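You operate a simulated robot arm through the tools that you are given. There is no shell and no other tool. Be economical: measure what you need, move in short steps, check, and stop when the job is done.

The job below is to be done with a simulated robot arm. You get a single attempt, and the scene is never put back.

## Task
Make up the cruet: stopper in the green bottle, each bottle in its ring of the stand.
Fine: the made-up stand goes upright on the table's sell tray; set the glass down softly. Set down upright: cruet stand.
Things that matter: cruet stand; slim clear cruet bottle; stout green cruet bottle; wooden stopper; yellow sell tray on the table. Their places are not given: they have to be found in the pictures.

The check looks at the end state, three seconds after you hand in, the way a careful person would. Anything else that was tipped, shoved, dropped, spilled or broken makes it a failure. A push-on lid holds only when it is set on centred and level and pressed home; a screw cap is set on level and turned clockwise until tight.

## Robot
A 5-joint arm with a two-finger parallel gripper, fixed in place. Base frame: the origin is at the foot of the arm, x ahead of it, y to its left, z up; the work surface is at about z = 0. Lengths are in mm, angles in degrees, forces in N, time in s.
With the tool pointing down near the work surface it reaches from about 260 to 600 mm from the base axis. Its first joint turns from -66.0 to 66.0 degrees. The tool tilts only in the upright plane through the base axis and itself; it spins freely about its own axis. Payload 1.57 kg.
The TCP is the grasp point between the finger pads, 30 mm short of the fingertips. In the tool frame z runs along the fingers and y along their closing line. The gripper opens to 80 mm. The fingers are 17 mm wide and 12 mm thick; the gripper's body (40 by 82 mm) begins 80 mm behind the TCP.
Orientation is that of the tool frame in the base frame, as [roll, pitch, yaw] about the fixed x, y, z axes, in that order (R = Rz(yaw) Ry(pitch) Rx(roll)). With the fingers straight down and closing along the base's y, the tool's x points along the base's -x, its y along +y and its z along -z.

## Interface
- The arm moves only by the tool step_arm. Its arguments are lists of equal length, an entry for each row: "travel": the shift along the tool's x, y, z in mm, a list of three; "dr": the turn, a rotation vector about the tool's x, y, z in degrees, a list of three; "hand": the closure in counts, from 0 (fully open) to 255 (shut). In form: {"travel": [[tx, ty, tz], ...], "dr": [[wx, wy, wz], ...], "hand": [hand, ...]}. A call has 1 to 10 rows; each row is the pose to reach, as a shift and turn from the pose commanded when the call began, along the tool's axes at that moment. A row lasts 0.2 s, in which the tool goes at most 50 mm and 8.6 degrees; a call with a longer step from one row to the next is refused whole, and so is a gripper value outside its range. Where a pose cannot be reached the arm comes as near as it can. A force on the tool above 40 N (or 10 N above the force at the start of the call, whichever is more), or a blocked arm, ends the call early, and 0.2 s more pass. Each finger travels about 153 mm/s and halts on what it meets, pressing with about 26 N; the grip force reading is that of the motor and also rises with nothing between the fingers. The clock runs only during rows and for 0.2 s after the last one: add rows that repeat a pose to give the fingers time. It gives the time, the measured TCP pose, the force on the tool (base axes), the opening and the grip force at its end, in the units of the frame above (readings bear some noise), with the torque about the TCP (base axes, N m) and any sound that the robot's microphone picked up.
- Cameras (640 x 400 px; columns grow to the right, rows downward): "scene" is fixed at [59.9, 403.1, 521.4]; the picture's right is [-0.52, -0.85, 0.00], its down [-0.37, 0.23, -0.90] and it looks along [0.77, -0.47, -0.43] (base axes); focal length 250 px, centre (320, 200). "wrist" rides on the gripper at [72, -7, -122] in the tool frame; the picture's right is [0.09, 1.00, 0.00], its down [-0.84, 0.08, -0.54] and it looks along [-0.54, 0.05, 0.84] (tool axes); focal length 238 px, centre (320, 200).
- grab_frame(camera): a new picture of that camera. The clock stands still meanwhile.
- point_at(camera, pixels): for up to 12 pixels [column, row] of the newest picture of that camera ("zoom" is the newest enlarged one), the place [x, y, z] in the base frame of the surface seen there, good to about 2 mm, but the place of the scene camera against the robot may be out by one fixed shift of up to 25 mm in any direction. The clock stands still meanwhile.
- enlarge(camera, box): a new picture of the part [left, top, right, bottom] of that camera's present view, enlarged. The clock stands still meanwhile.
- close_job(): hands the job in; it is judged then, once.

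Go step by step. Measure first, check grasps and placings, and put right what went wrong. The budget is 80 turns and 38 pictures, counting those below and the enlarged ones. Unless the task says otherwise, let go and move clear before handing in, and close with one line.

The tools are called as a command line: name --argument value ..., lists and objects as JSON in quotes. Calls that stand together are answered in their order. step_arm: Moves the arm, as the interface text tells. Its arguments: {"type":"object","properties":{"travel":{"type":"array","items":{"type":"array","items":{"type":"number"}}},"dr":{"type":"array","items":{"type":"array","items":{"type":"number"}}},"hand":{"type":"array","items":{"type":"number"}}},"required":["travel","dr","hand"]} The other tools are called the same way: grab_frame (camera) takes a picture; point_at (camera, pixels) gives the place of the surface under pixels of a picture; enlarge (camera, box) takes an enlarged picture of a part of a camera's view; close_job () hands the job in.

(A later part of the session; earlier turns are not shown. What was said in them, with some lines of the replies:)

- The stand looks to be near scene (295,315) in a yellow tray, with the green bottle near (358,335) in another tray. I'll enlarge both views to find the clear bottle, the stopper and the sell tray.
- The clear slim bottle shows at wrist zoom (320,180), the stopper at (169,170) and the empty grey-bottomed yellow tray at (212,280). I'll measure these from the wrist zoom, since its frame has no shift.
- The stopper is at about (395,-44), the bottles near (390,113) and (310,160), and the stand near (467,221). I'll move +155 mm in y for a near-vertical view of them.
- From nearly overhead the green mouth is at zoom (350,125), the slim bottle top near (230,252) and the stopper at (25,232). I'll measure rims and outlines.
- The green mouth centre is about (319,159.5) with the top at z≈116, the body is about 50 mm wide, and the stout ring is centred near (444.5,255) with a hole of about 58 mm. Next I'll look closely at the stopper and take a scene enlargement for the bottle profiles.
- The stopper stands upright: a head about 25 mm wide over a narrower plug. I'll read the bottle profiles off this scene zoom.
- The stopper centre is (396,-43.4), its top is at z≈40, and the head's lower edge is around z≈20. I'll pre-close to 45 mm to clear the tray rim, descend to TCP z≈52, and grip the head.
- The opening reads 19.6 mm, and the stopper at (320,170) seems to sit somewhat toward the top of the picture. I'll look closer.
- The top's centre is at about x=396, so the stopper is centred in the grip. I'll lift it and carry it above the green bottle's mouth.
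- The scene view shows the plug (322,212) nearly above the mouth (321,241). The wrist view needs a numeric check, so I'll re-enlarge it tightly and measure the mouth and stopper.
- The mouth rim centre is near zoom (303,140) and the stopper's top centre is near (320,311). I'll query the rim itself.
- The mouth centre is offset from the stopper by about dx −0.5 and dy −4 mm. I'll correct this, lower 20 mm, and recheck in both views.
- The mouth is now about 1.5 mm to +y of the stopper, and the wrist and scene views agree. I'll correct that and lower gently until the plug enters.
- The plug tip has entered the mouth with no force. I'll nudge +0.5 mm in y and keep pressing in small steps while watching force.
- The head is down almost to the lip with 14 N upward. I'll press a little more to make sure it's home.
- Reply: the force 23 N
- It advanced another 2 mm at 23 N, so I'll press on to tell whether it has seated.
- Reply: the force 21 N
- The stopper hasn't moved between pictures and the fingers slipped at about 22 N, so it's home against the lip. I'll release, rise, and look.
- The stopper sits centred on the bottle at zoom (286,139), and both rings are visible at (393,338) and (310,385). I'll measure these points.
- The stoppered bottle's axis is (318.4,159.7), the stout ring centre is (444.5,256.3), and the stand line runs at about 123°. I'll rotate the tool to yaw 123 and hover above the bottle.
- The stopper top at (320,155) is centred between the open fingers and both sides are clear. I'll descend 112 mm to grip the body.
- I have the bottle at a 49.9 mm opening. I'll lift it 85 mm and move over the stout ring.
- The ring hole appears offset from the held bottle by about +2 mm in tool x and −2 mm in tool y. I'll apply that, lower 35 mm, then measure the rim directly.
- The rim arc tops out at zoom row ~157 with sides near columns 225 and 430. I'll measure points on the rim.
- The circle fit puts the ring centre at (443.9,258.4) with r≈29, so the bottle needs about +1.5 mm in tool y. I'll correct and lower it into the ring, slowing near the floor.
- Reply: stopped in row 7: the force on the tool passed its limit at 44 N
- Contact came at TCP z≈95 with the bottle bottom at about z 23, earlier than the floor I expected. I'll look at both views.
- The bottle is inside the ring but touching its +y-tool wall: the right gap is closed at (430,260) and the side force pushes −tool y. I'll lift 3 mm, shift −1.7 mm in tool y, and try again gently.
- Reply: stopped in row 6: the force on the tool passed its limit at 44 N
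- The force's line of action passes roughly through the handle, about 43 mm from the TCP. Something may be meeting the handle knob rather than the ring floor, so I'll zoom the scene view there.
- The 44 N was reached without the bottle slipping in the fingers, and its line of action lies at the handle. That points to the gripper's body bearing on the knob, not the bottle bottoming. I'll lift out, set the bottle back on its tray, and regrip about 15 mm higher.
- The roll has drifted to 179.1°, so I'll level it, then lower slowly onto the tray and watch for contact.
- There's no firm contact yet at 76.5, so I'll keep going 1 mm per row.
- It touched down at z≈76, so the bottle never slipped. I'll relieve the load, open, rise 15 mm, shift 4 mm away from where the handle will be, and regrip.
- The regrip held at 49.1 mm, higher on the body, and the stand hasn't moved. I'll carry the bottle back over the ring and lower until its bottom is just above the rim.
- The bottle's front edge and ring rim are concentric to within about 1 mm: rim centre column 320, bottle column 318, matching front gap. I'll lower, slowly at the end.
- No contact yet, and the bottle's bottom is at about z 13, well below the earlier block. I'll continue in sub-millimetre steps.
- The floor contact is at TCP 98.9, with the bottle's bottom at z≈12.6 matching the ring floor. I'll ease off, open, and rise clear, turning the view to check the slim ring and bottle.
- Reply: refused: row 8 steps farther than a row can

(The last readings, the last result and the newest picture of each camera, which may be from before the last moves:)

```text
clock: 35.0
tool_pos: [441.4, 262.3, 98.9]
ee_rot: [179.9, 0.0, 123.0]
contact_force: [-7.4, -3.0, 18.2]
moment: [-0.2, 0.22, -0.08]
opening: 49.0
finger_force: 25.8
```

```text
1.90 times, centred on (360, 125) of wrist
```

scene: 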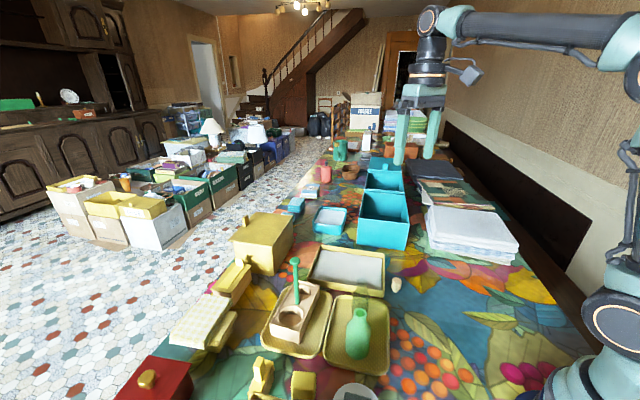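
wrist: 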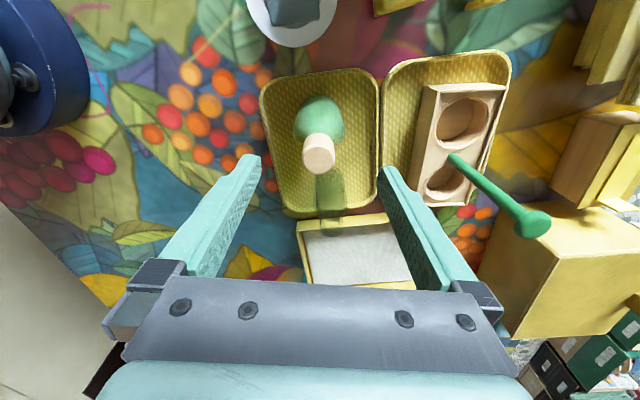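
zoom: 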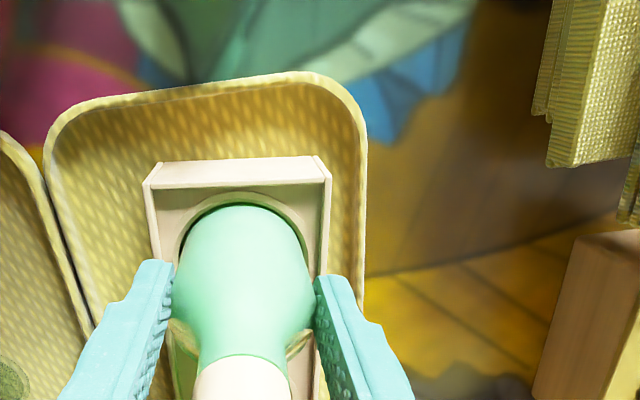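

That row was slightly too long and was refused. I'll redo the retreat with shorter rows, ending where the camera sees both the slim ring and the slim bottle.

step_arm --travel '[[0, 0, -1.5], [0, 0, -1.5], [0, 0, -1.5], [0, 0, -30], [0, 0, -78], [0, 0, -126], [0, 0, -170], [-30, -3, -201], [-78, -5, -201], [-125, -8, -201]]' --dr '[[0, 0, 0], [0, 0, 0], [0, 0, 0], [0, 0, 0], [0, 0, 0], [0, 0, 0], [0, 0, 0], [0, 0, 0], [0, 0, 0], [0, 0, 0]]' --hand '[140, 90, 90, 90, 90, 90, 60, 30, 0, 0]'

enlarge --camera "wrist" --box '[200, 20, 400, 180]'

```text
clock: 37.2
tool_pos: [501.7, 152.9, 301.6]
ee_rot: [179.6, 0.1, 123.0]
contact_force: [-0.3, -0.7, -0.1]
moment: [0.01, 0.01, -0.03]
opening: 80.2
finger_force: 0.1
```

```text
2.50 times, centred on (300, 100) of wrist
```

zoom: 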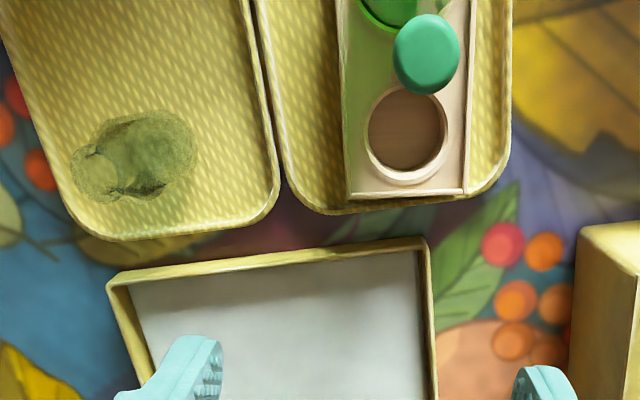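

The slim ring is at zoom (406,131), the handle knob at (427,53), and the slim bottle has its mouth near (96,172). I'll measure these.

point_at --camera "zoom" --pixels '[[367, 145], [446, 145], [383, 174], [430, 174], [405, 184], [427, 53], [427, 30], [396, 53], [458, 53], [427, 85], [347, 192], [466, 190]]'

point_at --camera "zoom" --pixels '[[73, 170], [118, 172], [96, 150], [96, 197], [85, 155], [108, 188], [405, 130], [280, 320], [428, 245], [110, 285], [150, 120], [375, 100]]'

```text
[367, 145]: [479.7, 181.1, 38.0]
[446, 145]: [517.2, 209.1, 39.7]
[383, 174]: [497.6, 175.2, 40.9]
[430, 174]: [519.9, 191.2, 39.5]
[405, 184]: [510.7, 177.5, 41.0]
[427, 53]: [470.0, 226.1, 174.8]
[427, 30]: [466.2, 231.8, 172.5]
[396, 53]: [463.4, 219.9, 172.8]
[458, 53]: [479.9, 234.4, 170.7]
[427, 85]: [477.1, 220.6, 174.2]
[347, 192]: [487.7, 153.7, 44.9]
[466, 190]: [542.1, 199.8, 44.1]
```

```text
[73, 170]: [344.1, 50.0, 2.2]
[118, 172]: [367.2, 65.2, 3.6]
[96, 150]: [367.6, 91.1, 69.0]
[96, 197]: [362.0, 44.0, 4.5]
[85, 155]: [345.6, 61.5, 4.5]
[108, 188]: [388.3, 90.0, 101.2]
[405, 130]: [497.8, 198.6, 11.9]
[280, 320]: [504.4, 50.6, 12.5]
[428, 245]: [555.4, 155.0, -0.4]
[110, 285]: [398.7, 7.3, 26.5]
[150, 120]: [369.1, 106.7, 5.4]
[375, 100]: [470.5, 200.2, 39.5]
```

The slim ring centre is about (498,197), the handle is at (471.5,226.7) on a stand line of about 130°, and the slim bottle axis is about (383.5,98) with its top near z 112. I'll grip it by the neck, so first a hover above it with a check picture.

step_arm --travel '[[3, -25, 20], [6, -50, 40], [10, -78, 65], [14, -104, 90], [18.3, -129.1, 111], [18.3, -129.1, 111]]' --dr '[[0.1, -0.2, 0], [0.1, -0.2, 0], [0.1, -0.2, 0], [0.1, -0.2, 0], [0.1, -0.2, 0], [0.1, -0.2, 0]]' --hand '[60, 60, 60, 60, 60, 60]'

enlarge --camera "wrist" --box '[260, 80, 380, 200]'

point_at --camera "zoom" --pixels '[[320, 150], [300, 170], [340, 170], [320, 190], [320, 120], [280, 120], [360, 120], [320, 210], [320, 240]]'

```text
clock: 38.6
tool_pos: [383.8, 97.5, 189.9]
ee_rot: [179.6, 0.2, 123.0]
contact_force: [0.1, 0.5, -0.1]
moment: [0.02, 0.01, 0.01]
opening: 61.3
finger_force: 0.1
```

```text
3.33 times, centred on (320, 140) of wrist
```

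zoom: 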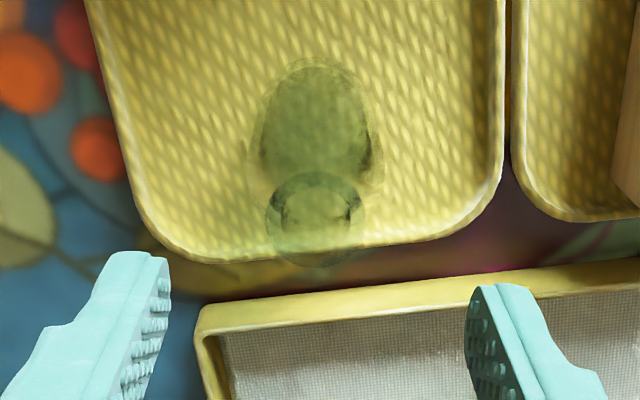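

```text
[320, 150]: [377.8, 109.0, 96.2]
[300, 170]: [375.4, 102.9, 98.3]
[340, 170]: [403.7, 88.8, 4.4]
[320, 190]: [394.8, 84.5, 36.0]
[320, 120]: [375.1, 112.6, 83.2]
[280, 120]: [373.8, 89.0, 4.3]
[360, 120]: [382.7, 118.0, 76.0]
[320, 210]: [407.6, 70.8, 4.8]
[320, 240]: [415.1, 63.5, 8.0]
```

The mouth circle at zoom (315,220) puts the neck at about −1.7 mm tool y and 0 in tool x. I'll correct, descend 63 mm (tips near z≈97, on the neck), and close.

step_arm --travel '[[0, -1.7, 15], [0, -1.7, 35], [0, -1.7, 50], [0, -1.7, 58], [0, -1.7, 63], [0, -1.7, 63], [0, -1.7, 63], [0, -1.7, 63]]' --dr '[[0, 0, 0], [0, 0, 0], [0, 0, 0], [0, 0, 0], [0, 0, 0], [0, 0, 0], [0, 0, 0], [0, 0, 0]]' --hand '[60, 60, 60, 60, 60, 200, 200, 200]'

```text
clock: 40.4
tool_pos: [384.3, 96.8, 127.2]
ee_rot: [179.7, 0.1, 123.0]
contact_force: [0.9, -0.7, -0.1]
moment: [0.01, -0.05, -0.01]
opening: 28.1
finger_force: 26.6
```

I've gripped the neck at 28 mm. I'll lift 65 mm, carry the bottle over the slim ring, and lower to just above the rim.

step_arm --travel '[[0, 0, -15], [0, 0, -40], [0, 0, -65], [5, 38, -65], [10, 76, -65], [16, 114, -65], [21.2, 149.9, -65], [21.2, 149.9, -48], [21.2, 149.9, -48]]' --dr '[[0, 0, 0], [0, 0, 0], [0, 0, 0], [0, 0, 0], [0, 0, 0], [0, 0, 0], [0, 0, 0], [0, 0, 0], [0, 0, 0]]' --hand '[200, 200, 200, 200, 200, 200, 200, 200, 200]'

enlarge --camera "scene" --box '[260, 250, 350, 340]'

```text
clock: 42.4
tool_pos: [497.1, 196.9, 174.0]
ee_rot: [179.8, 0.1, 122.9]
contact_force: [0.1, 1.0, -1.5]
moment: [-0.01, 0.02, 0.04]
opening: 27.7
finger_force: 26.0
```

```text
4.44 times, centred on (305, 295) of scene
```

zoom: 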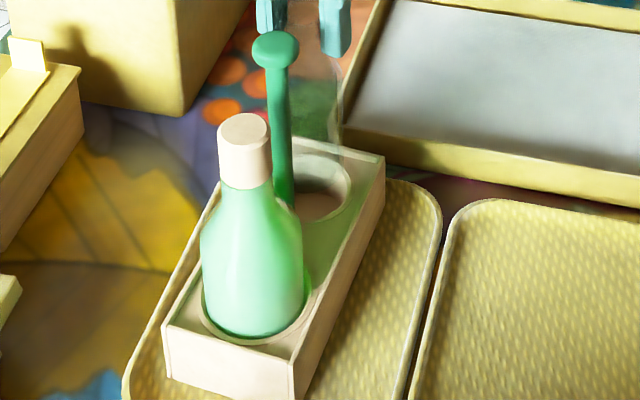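

The scene view suggests the slim bottle is within about 2 mm of the ring. I'll use one wrist view to measure the offset properly.

enlarge --camera "wrist" --box '[250, 50, 390, 190]'

point_at --camera "zoom" --pixels '[[320, 100], [320, 130], [320, 160], [260, 120], [380, 120], [240, 160], [400, 160], [250, 140], [390, 140], [320, 200]]'

```text
2.86 times, centred on (320, 120) of wrist
```

zoom: 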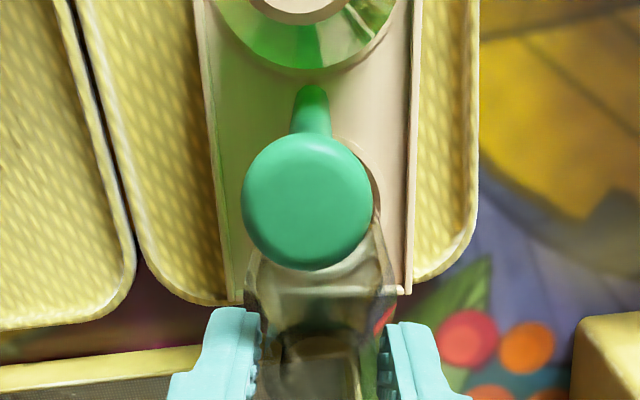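

```text
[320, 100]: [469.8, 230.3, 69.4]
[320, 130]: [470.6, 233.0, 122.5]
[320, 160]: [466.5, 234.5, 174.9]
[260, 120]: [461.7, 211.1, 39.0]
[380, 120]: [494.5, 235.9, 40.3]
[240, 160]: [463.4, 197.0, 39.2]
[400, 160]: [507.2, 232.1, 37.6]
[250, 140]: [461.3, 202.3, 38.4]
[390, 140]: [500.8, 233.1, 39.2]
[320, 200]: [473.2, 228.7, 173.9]
```

The stand's centreline puts the ring about −3 mm in tool x from the TCP. I'll query the visible part of the rim right of the knob as a second check; this needs no new picture.

point_at --camera "zoom" --pixels '[[340, 137], [355, 144], [368, 157], [376, 172], [381, 190], [381, 205], [253, 258], [390, 262], [236, 297], [406, 292], [245, 270], [260, 262]]'

```text
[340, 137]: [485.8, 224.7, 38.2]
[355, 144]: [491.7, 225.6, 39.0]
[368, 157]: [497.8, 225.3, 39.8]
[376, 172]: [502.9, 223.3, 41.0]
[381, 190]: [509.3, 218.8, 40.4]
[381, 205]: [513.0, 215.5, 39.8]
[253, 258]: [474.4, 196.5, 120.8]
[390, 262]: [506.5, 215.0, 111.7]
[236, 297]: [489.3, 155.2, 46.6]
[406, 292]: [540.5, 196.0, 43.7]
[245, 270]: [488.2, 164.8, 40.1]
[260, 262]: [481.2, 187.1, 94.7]
```

Combining rim points from both views with the stand's 142 mm length puts the slim ring at about (496.2,199.1), roughly +3 mm in tool x from the bottle. I'll shift and lower slowly past the rim.

step_arm --travel '[[2.8, 0, 2], [2.8, 0, 6], [2.8, 0, 9], [2.8, 0, 11], [2.8, 0, 13], [2.8, 0, 15], [2.8, 0, 17], [2.8, 0, 19]]' --dr '[[0, 0, 0], [0, 0, 0], [0, 0, 0], [0, 0, 0], [0, 0, 0], [0, 0, 0], [0, 0, 0], [0, 0, 0]]' --hand '[200, 200, 200, 200, 200, 200, 200, 200]'

```text
clock: 44.2
tool_pos: [495.9, 198.9, 155.5]
ee_rot: [179.8, 0.0, 123.0]
contact_force: [0.1, -1.1, -1.3]
moment: [-0.15, 0.03, -0.01]
opening: 28.0
finger_force: 26.5
```

The bottle's bottom is inside the ring at z≈32 with a light 1 N touch pushing −y. I'll ease 1 mm that way and lower to the floor.

step_arm --travel '[[-1, -0.6, 1], [-1, -0.6, 5], [-1, -0.6, 9], [-1, -0.6, 13], [-1, -0.6, 15], [-1, -0.6, 17], [-1, -0.6, 18]]' --dr '[[0, 0, 0], [0, 0, 0], [0, 0, 0], [0, 0, 0], [0, 0, 0], [0, 0, 0], [0, 0, 0]]' --hand '[200, 200, 200, 200, 200, 200, 200]'

```text
clock: 45.8
tool_pos: [495.9, 197.5, 137.4]
ee_rot: [179.7, 0.0, 123.0]
contact_force: [-0.2, -1.1, -1.9]
moment: [-0.01, 0.04, -0.02]
opening: 27.9
finger_force: 25.9
```

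Free of side contact and about 2 mm above the floor. I'll take the last sub-millimetre steps.

step_arm --travel '[[0, 0, 0.7], [0, 0, 1.4], [0, 0, 2], [0, 0, 2]]' --dr '[[0, 0, 0], [0, 0, 0], [0, 0, 0], [0, 0, 0]]' --hand '[200, 200, 200, 200]'

```text
clock: 46.8
tool_pos: [495.9, 197.8, 137.1]
ee_rot: [179.7, 0.2, 123.0]
contact_force: [-2.5, 0.1, 8.1]
moment: [0.14, 0.14, 0.07]
opening: 27.8
finger_force: 26.0
```

The slim bottle rests on the floor at 8 N. I'll ease off, open, rise straight to tips z≈200, then move over the handle at (471.4,226.7) and turn to yaw 130.

step_arm --travel '[[0, 0, -1], [0, 0, -1], [0, 0, -1], [0, 0, -30], [0, 0, -65], [0, 0, -97], [18, -2, -97], [37.6, -4.9, -97], [37.6, -4.9, -97]]' --dr '[[0, 0, 0], [0, 0, 0], [0, 0, 0], [0, 0, 0], [0, 0, 0], [0, 0, 0], [0, 0, -4], [0, 0, -7], [0, 0, -7]]' --hand '[200, 100, 100, 100, 100, 100, 100, 100, 100]'

grab_frame --camera "wrist"

```text
clock: 48.8
tool_pos: [471.6, 227.1, 230.9]
ee_rot: [180.0, 0.0, 129.9]
contact_force: [-0.1, -0.1, -0.1]
moment: [0.03, 0.03, 0.01]
opening: 48.7
finger_force: 0.0
```

```text
2 pictures are left
```

wrist: 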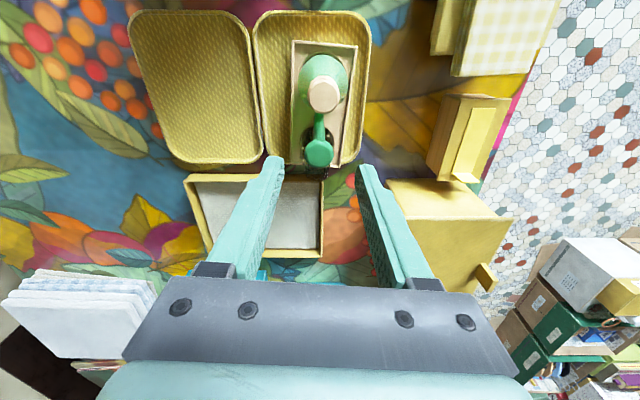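

Both bottles are in their rings and the knob (318,152) sits midway between the fingers. I'll measure the tray's corners and floor, the knob and the nearby yellow box from this picture.

point_at --camera "wrist" --pixels '[[318, 152], [306, 152], [330, 152], [187, 178], [325, 178], [322, 254], [205, 245], [230, 200], [290, 230], [210, 205], [400, 190], [323, 95]]'

```text
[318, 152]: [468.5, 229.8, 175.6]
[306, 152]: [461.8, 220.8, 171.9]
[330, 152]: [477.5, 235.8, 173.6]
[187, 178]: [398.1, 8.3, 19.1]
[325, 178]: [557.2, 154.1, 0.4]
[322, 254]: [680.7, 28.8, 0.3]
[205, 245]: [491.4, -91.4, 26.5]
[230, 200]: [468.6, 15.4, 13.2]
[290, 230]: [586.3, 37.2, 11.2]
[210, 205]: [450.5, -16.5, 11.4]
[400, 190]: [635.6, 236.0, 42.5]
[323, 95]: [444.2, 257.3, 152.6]
```

The tray spans corners near (398,8), (540,147), (665,40) and (515,−107), so its centre is about (529,22) with the floor at z≈11.5. I'll descend to TCP z≈172 at the knob and grip it.

step_arm --travel '[[1.5, -0.5, 20], [1.5, -0.5, 40], [1.5, -0.5, 52], [1.5, -0.5, 59], [1.5, -0.5, 59], [1.5, -0.5, 59], [1.5, -0.5, 59], [1.5, -0.5, 59]]' --dr '[[0, 0, 0], [0, 0, 0], [0, 0, 0], [0, 0, 0], [0, 0, 0], [0, 0, 0], [0, 0, 0], [0, 0, 0]]' --hand '[100, 100, 100, 100, 100, 240, 240, 240]'

```text
clock: 50.6
tool_pos: [469.3, 227.4, 171.8]
ee_rot: [180.0, 0.0, 130.0]
contact_force: [-0.8, -1.1, 0.2]
moment: [-0.04, -0.03, 0.0]
opening: 23.3
finger_force: 26.0
```

The knob is gripped at 23.3 mm. I'll lift slowly 12 mm to test the hold and levelness.

step_arm --travel '[[0, 0, -2], [0, 0, -4], [0, 0, -8], [0, 0, -12], [0, 0, -12]]' --dr '[[0, 0, 0], [0, 0, 0], [0, 0, 0], [0, 0, 0], [0, 0, 0]]' --hand '[240, 240, 240, 240, 240]'

```text
clock: 51.8
tool_pos: [469.5, 228.3, 184.2]
ee_rot: [180.0, 0.0, 130.0]
contact_force: [0.0, 0.2, -5.1]
moment: [-0.03, -0.05, 0.02]
opening: 23.0
finger_force: 26.3
```

The lift reads 5 N with little moment, so the whole stand hangs level. I'll raise it further and carry it toward the sell tray, turning it gradually to lie along the tray's long side.

step_arm --travel '[[0, 0, -12], [0, 0, -28], [0, 0, -45], [-10, -4.4, -45], [-24, -10.6, -45], [-40, -17.7, -45], [-58, -25.7, -45], [-76, -33.7, -45], [-92, -40.8, -45], [-104, -46.1, -45]]' --dr '[[0, 0, 0], [0, 0, 0], [0, 0, 0], [0, 0, 3], [0, 0, 8], [0, 0, 14], [0, 0, 20], [0, 0, 26], [0, 0, 32], [0, 0, 36]]' --hand '[240, 240, 240, 240, 240, 240, 240, 240, 240, 240]'

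```text
clock: 54.0
tool_pos: [499.9, 117.9, 229.7]
ee_rot: [179.5, -0.1, 93.9]
contact_force: [-0.2, -0.7, -4.8]
moment: [0.01, 0.03, 0.01]
opening: 23.6
finger_force: 26.2
```

It's carrying steadily at 4.8 N with no slip. I'll continue to above the tray centre at yaw 45.

step_arm --travel '[[-8, 2, 0], [-20, 4.6, 0], [-34, 7.8, 0], [-48, 11, 0], [-62, 14.3, 0], [-76, 17.5, 0], [-88, 20.3, 0], [-97.7, 22.5, 0], [-97.7, 22.5, 0]]' --dr '[[0, 0, 4], [0, 0, 10], [0, 0, 17], [0, 0, 24], [0, 0, 31], [0, 0, 38], [0, 0, 44], [0, 0, 49], [0, 0, 49]]' --hand '[240, 240, 240, 240, 240, 240, 240, 240, 240]'

grab_frame --camera "scene"

```text
clock: 56.0
tool_pos: [530.3, 23.1, 232.9]
ee_rot: [179.6, -0.4, 44.8]
contact_force: [-0.3, -0.3, -5.2]
moment: [-0.01, 0.02, -0.01]
opening: 23.5
finger_force: 25.6
```

```text
1 pictures are left
```

scene: 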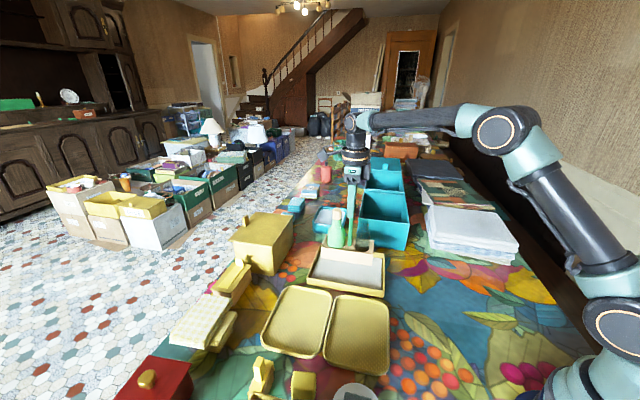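

The stand hangs upright over the tray. I'll compare the stand's base and the tray's corners in this scene picture, which share the same shift.

point_at --camera "scene" --pixels '[[321, 246], [385, 256], [308, 280], [384, 292], [345, 270], [328, 243], [340, 243], [355, 246], [370, 246], [373, 241], [334, 246], [362, 248]]'

```text
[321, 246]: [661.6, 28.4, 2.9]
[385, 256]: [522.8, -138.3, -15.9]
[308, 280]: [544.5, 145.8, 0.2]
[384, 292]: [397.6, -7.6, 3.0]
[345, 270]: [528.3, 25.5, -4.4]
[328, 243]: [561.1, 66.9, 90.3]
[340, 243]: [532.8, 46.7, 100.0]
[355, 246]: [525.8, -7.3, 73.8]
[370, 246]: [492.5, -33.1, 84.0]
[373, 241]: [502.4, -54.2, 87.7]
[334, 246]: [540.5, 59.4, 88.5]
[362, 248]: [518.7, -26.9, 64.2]
```

The stand's ends read about (502,−54) and (561,67) against a scene-frame tray centre of (529.5,10), so it's roughly centred. A free grid query will settle its heading and near face.

point_at --camera "scene" --pixels '[[322, 240], [325, 240], [328, 247], [334, 249], [340, 250], [346, 250], [352, 250], [358, 250], [364, 250], [370, 250], [374, 248], [376, 244]]'

point_at --camera "scene" --pixels '[[346, 246], [350, 242], [358, 242], [365, 241], [369, 243], [374, 244], [355, 252], [366, 252], [331, 238], [348, 238], [350, 248], [372, 247]]'

```text
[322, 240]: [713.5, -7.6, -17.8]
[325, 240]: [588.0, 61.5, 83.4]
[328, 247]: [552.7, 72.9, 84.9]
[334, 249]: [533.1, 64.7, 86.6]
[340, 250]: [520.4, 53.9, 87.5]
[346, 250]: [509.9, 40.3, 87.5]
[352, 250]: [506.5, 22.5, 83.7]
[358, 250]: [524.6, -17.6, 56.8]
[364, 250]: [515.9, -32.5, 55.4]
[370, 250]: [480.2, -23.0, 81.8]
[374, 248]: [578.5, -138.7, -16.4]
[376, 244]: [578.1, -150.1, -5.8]
```

```text
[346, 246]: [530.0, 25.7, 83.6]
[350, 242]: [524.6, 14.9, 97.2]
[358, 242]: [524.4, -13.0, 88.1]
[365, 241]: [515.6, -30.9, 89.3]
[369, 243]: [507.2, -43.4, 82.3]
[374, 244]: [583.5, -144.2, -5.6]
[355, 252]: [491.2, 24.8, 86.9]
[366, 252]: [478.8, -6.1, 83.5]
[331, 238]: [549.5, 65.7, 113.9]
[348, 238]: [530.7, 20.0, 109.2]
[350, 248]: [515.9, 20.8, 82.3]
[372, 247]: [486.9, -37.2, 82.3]
```

The near edge runs at about 47° and sits 35 mm from the handle, so the stand is aligned and centred over the tray. I'll level the small tilt and lower 47 mm, leaving the last few for a slow touch.

step_arm --travel '[[0, 0, 6], [0, 0, 14], [0, 0, 22], [0, 0, 30], [0, 0, 37], [0, 0, 42], [0, 0, 45], [0, 0, 47], [0, 0, 48], [0, 0, 48]]' --dr '[[0.35, -0.3, 0], [0.35, -0.3, 0], [0.35, -0.3, 0], [0.35, -0.3, 0], [0.35, -0.3, 0], [0.35, -0.3, 0], [0.35, -0.3, 0], [0.35, -0.3, 0], [0.35, -0.3, 0], [0.35, -0.3, 0]]' --hand '[240, 240, 240, 240, 240, 240, 240, 240, 240, 240]'

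```text
clock: 58.2
tool_pos: [529.8, 22.7, 185.6]
ee_rot: [180.0, 0.0, 45.1]
contact_force: [-0.1, -1.1, -6.7]
moment: [0.02, 0.0, -0.03]
opening: 23.4
finger_force: 25.5
```

Level now, and about 6 mm above the tray floor. I'll go down half a millimetre at a time.

step_arm --travel '[[0, 0, 1], [0, 0, 2], [0, 0, 3], [0, 0, 3.7], [0, 0, 4.4], [0, 0, 5], [0, 0, 5]]' --dr '[[0, 0, 0], [0, 0, 0], [0, 0, 0], [0, 0, 0], [0, 0, 0], [0, 0, 0], [0, 0, 0]]' --hand '[240, 240, 240, 240, 240, 240, 240]'

```text
clock: 59.8
tool_pos: [530.2, 22.2, 180.6]
ee_rot: [179.9, -0.1, 45.0]
contact_force: [-0.3, 0.2, -5.4]
moment: [-0.07, 0.02, 0.02]
opening: 23.3
finger_force: 25.8
```

step_arm --travel '[[0, 0, 0.6], [0, 0, 1.2], [0, 0, 1.8], [0, 0, 1.8]]' --dr '[[0, 0, 0], [0, 0, 0], [0, 0, 0], [0, 0, 0]]' --hand '[240, 240, 240, 240]'

```text
clock: 60.8
tool_pos: [530.1, 22.4, 181.5]
ee_rot: [179.8, -0.2, 44.9]
contact_force: [-7.1, -0.8, 18.2]
moment: [-0.12, 0.38, -0.02]
opening: 23.6
finger_force: 26.3
```

It has touched the tray floor. I'll ease back 1.3 mm, open gently, and rise straight up.

step_arm --travel '[[0, 0, -0.7], [0, 0, -1.3], [0, 0, -1.3], [0, 0, -1.3], [0, 0, -1.3], [0, 0, -20], [0, 0, -50], [0, 0, -85], [0, 0, -115], [0, 0, -115]]' --dr '[[0, 0, 0], [0, 0, 0], [0, 0, 0], [0, 0, 0], [0, 0, 0], [0, 0, 0], [0, 0, 0], [0, 0, 0], [0, 0, 0], [0, 0, 0]]' --hand '[240, 240, 160, 110, 100, 100, 100, 100, 100, 100]'

enlarge --camera "scene" --box '[290, 190, 410, 310]'

```text
clock: 63.0
tool_pos: [529.5, 23.1, 293.4]
ee_rot: [179.9, -0.1, 45.0]
contact_force: [0.3, -0.3, 0.4]
moment: [0.01, 0.0, -0.03]
opening: 48.6
finger_force: 0.0
```

```text
3.33 times, centred on (350, 250) of scene
```

zoom: 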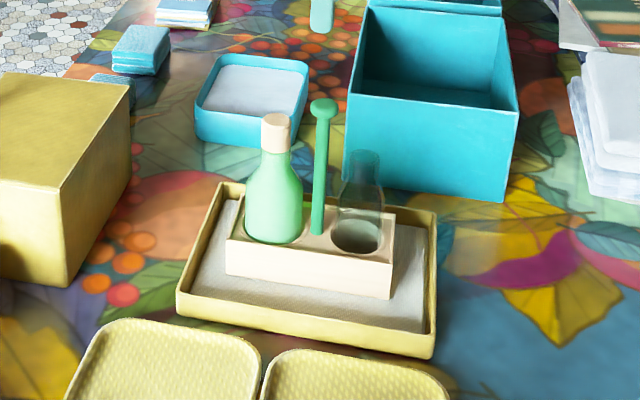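

The made-up stand is upright and flat inside the sell tray: the stoppered green bottle is at (273,190), the slim bottle at (360,205), the gripper is clear and nothing else has moved. I'm handing in.

close_job

```text
The job is handed in.
```

The cruet is made up: the stopper is pressed into the green bottle, both bottles are in their rings, and the stand is upright on the sell tray, which I took to be the empty grey-lined yellow one.
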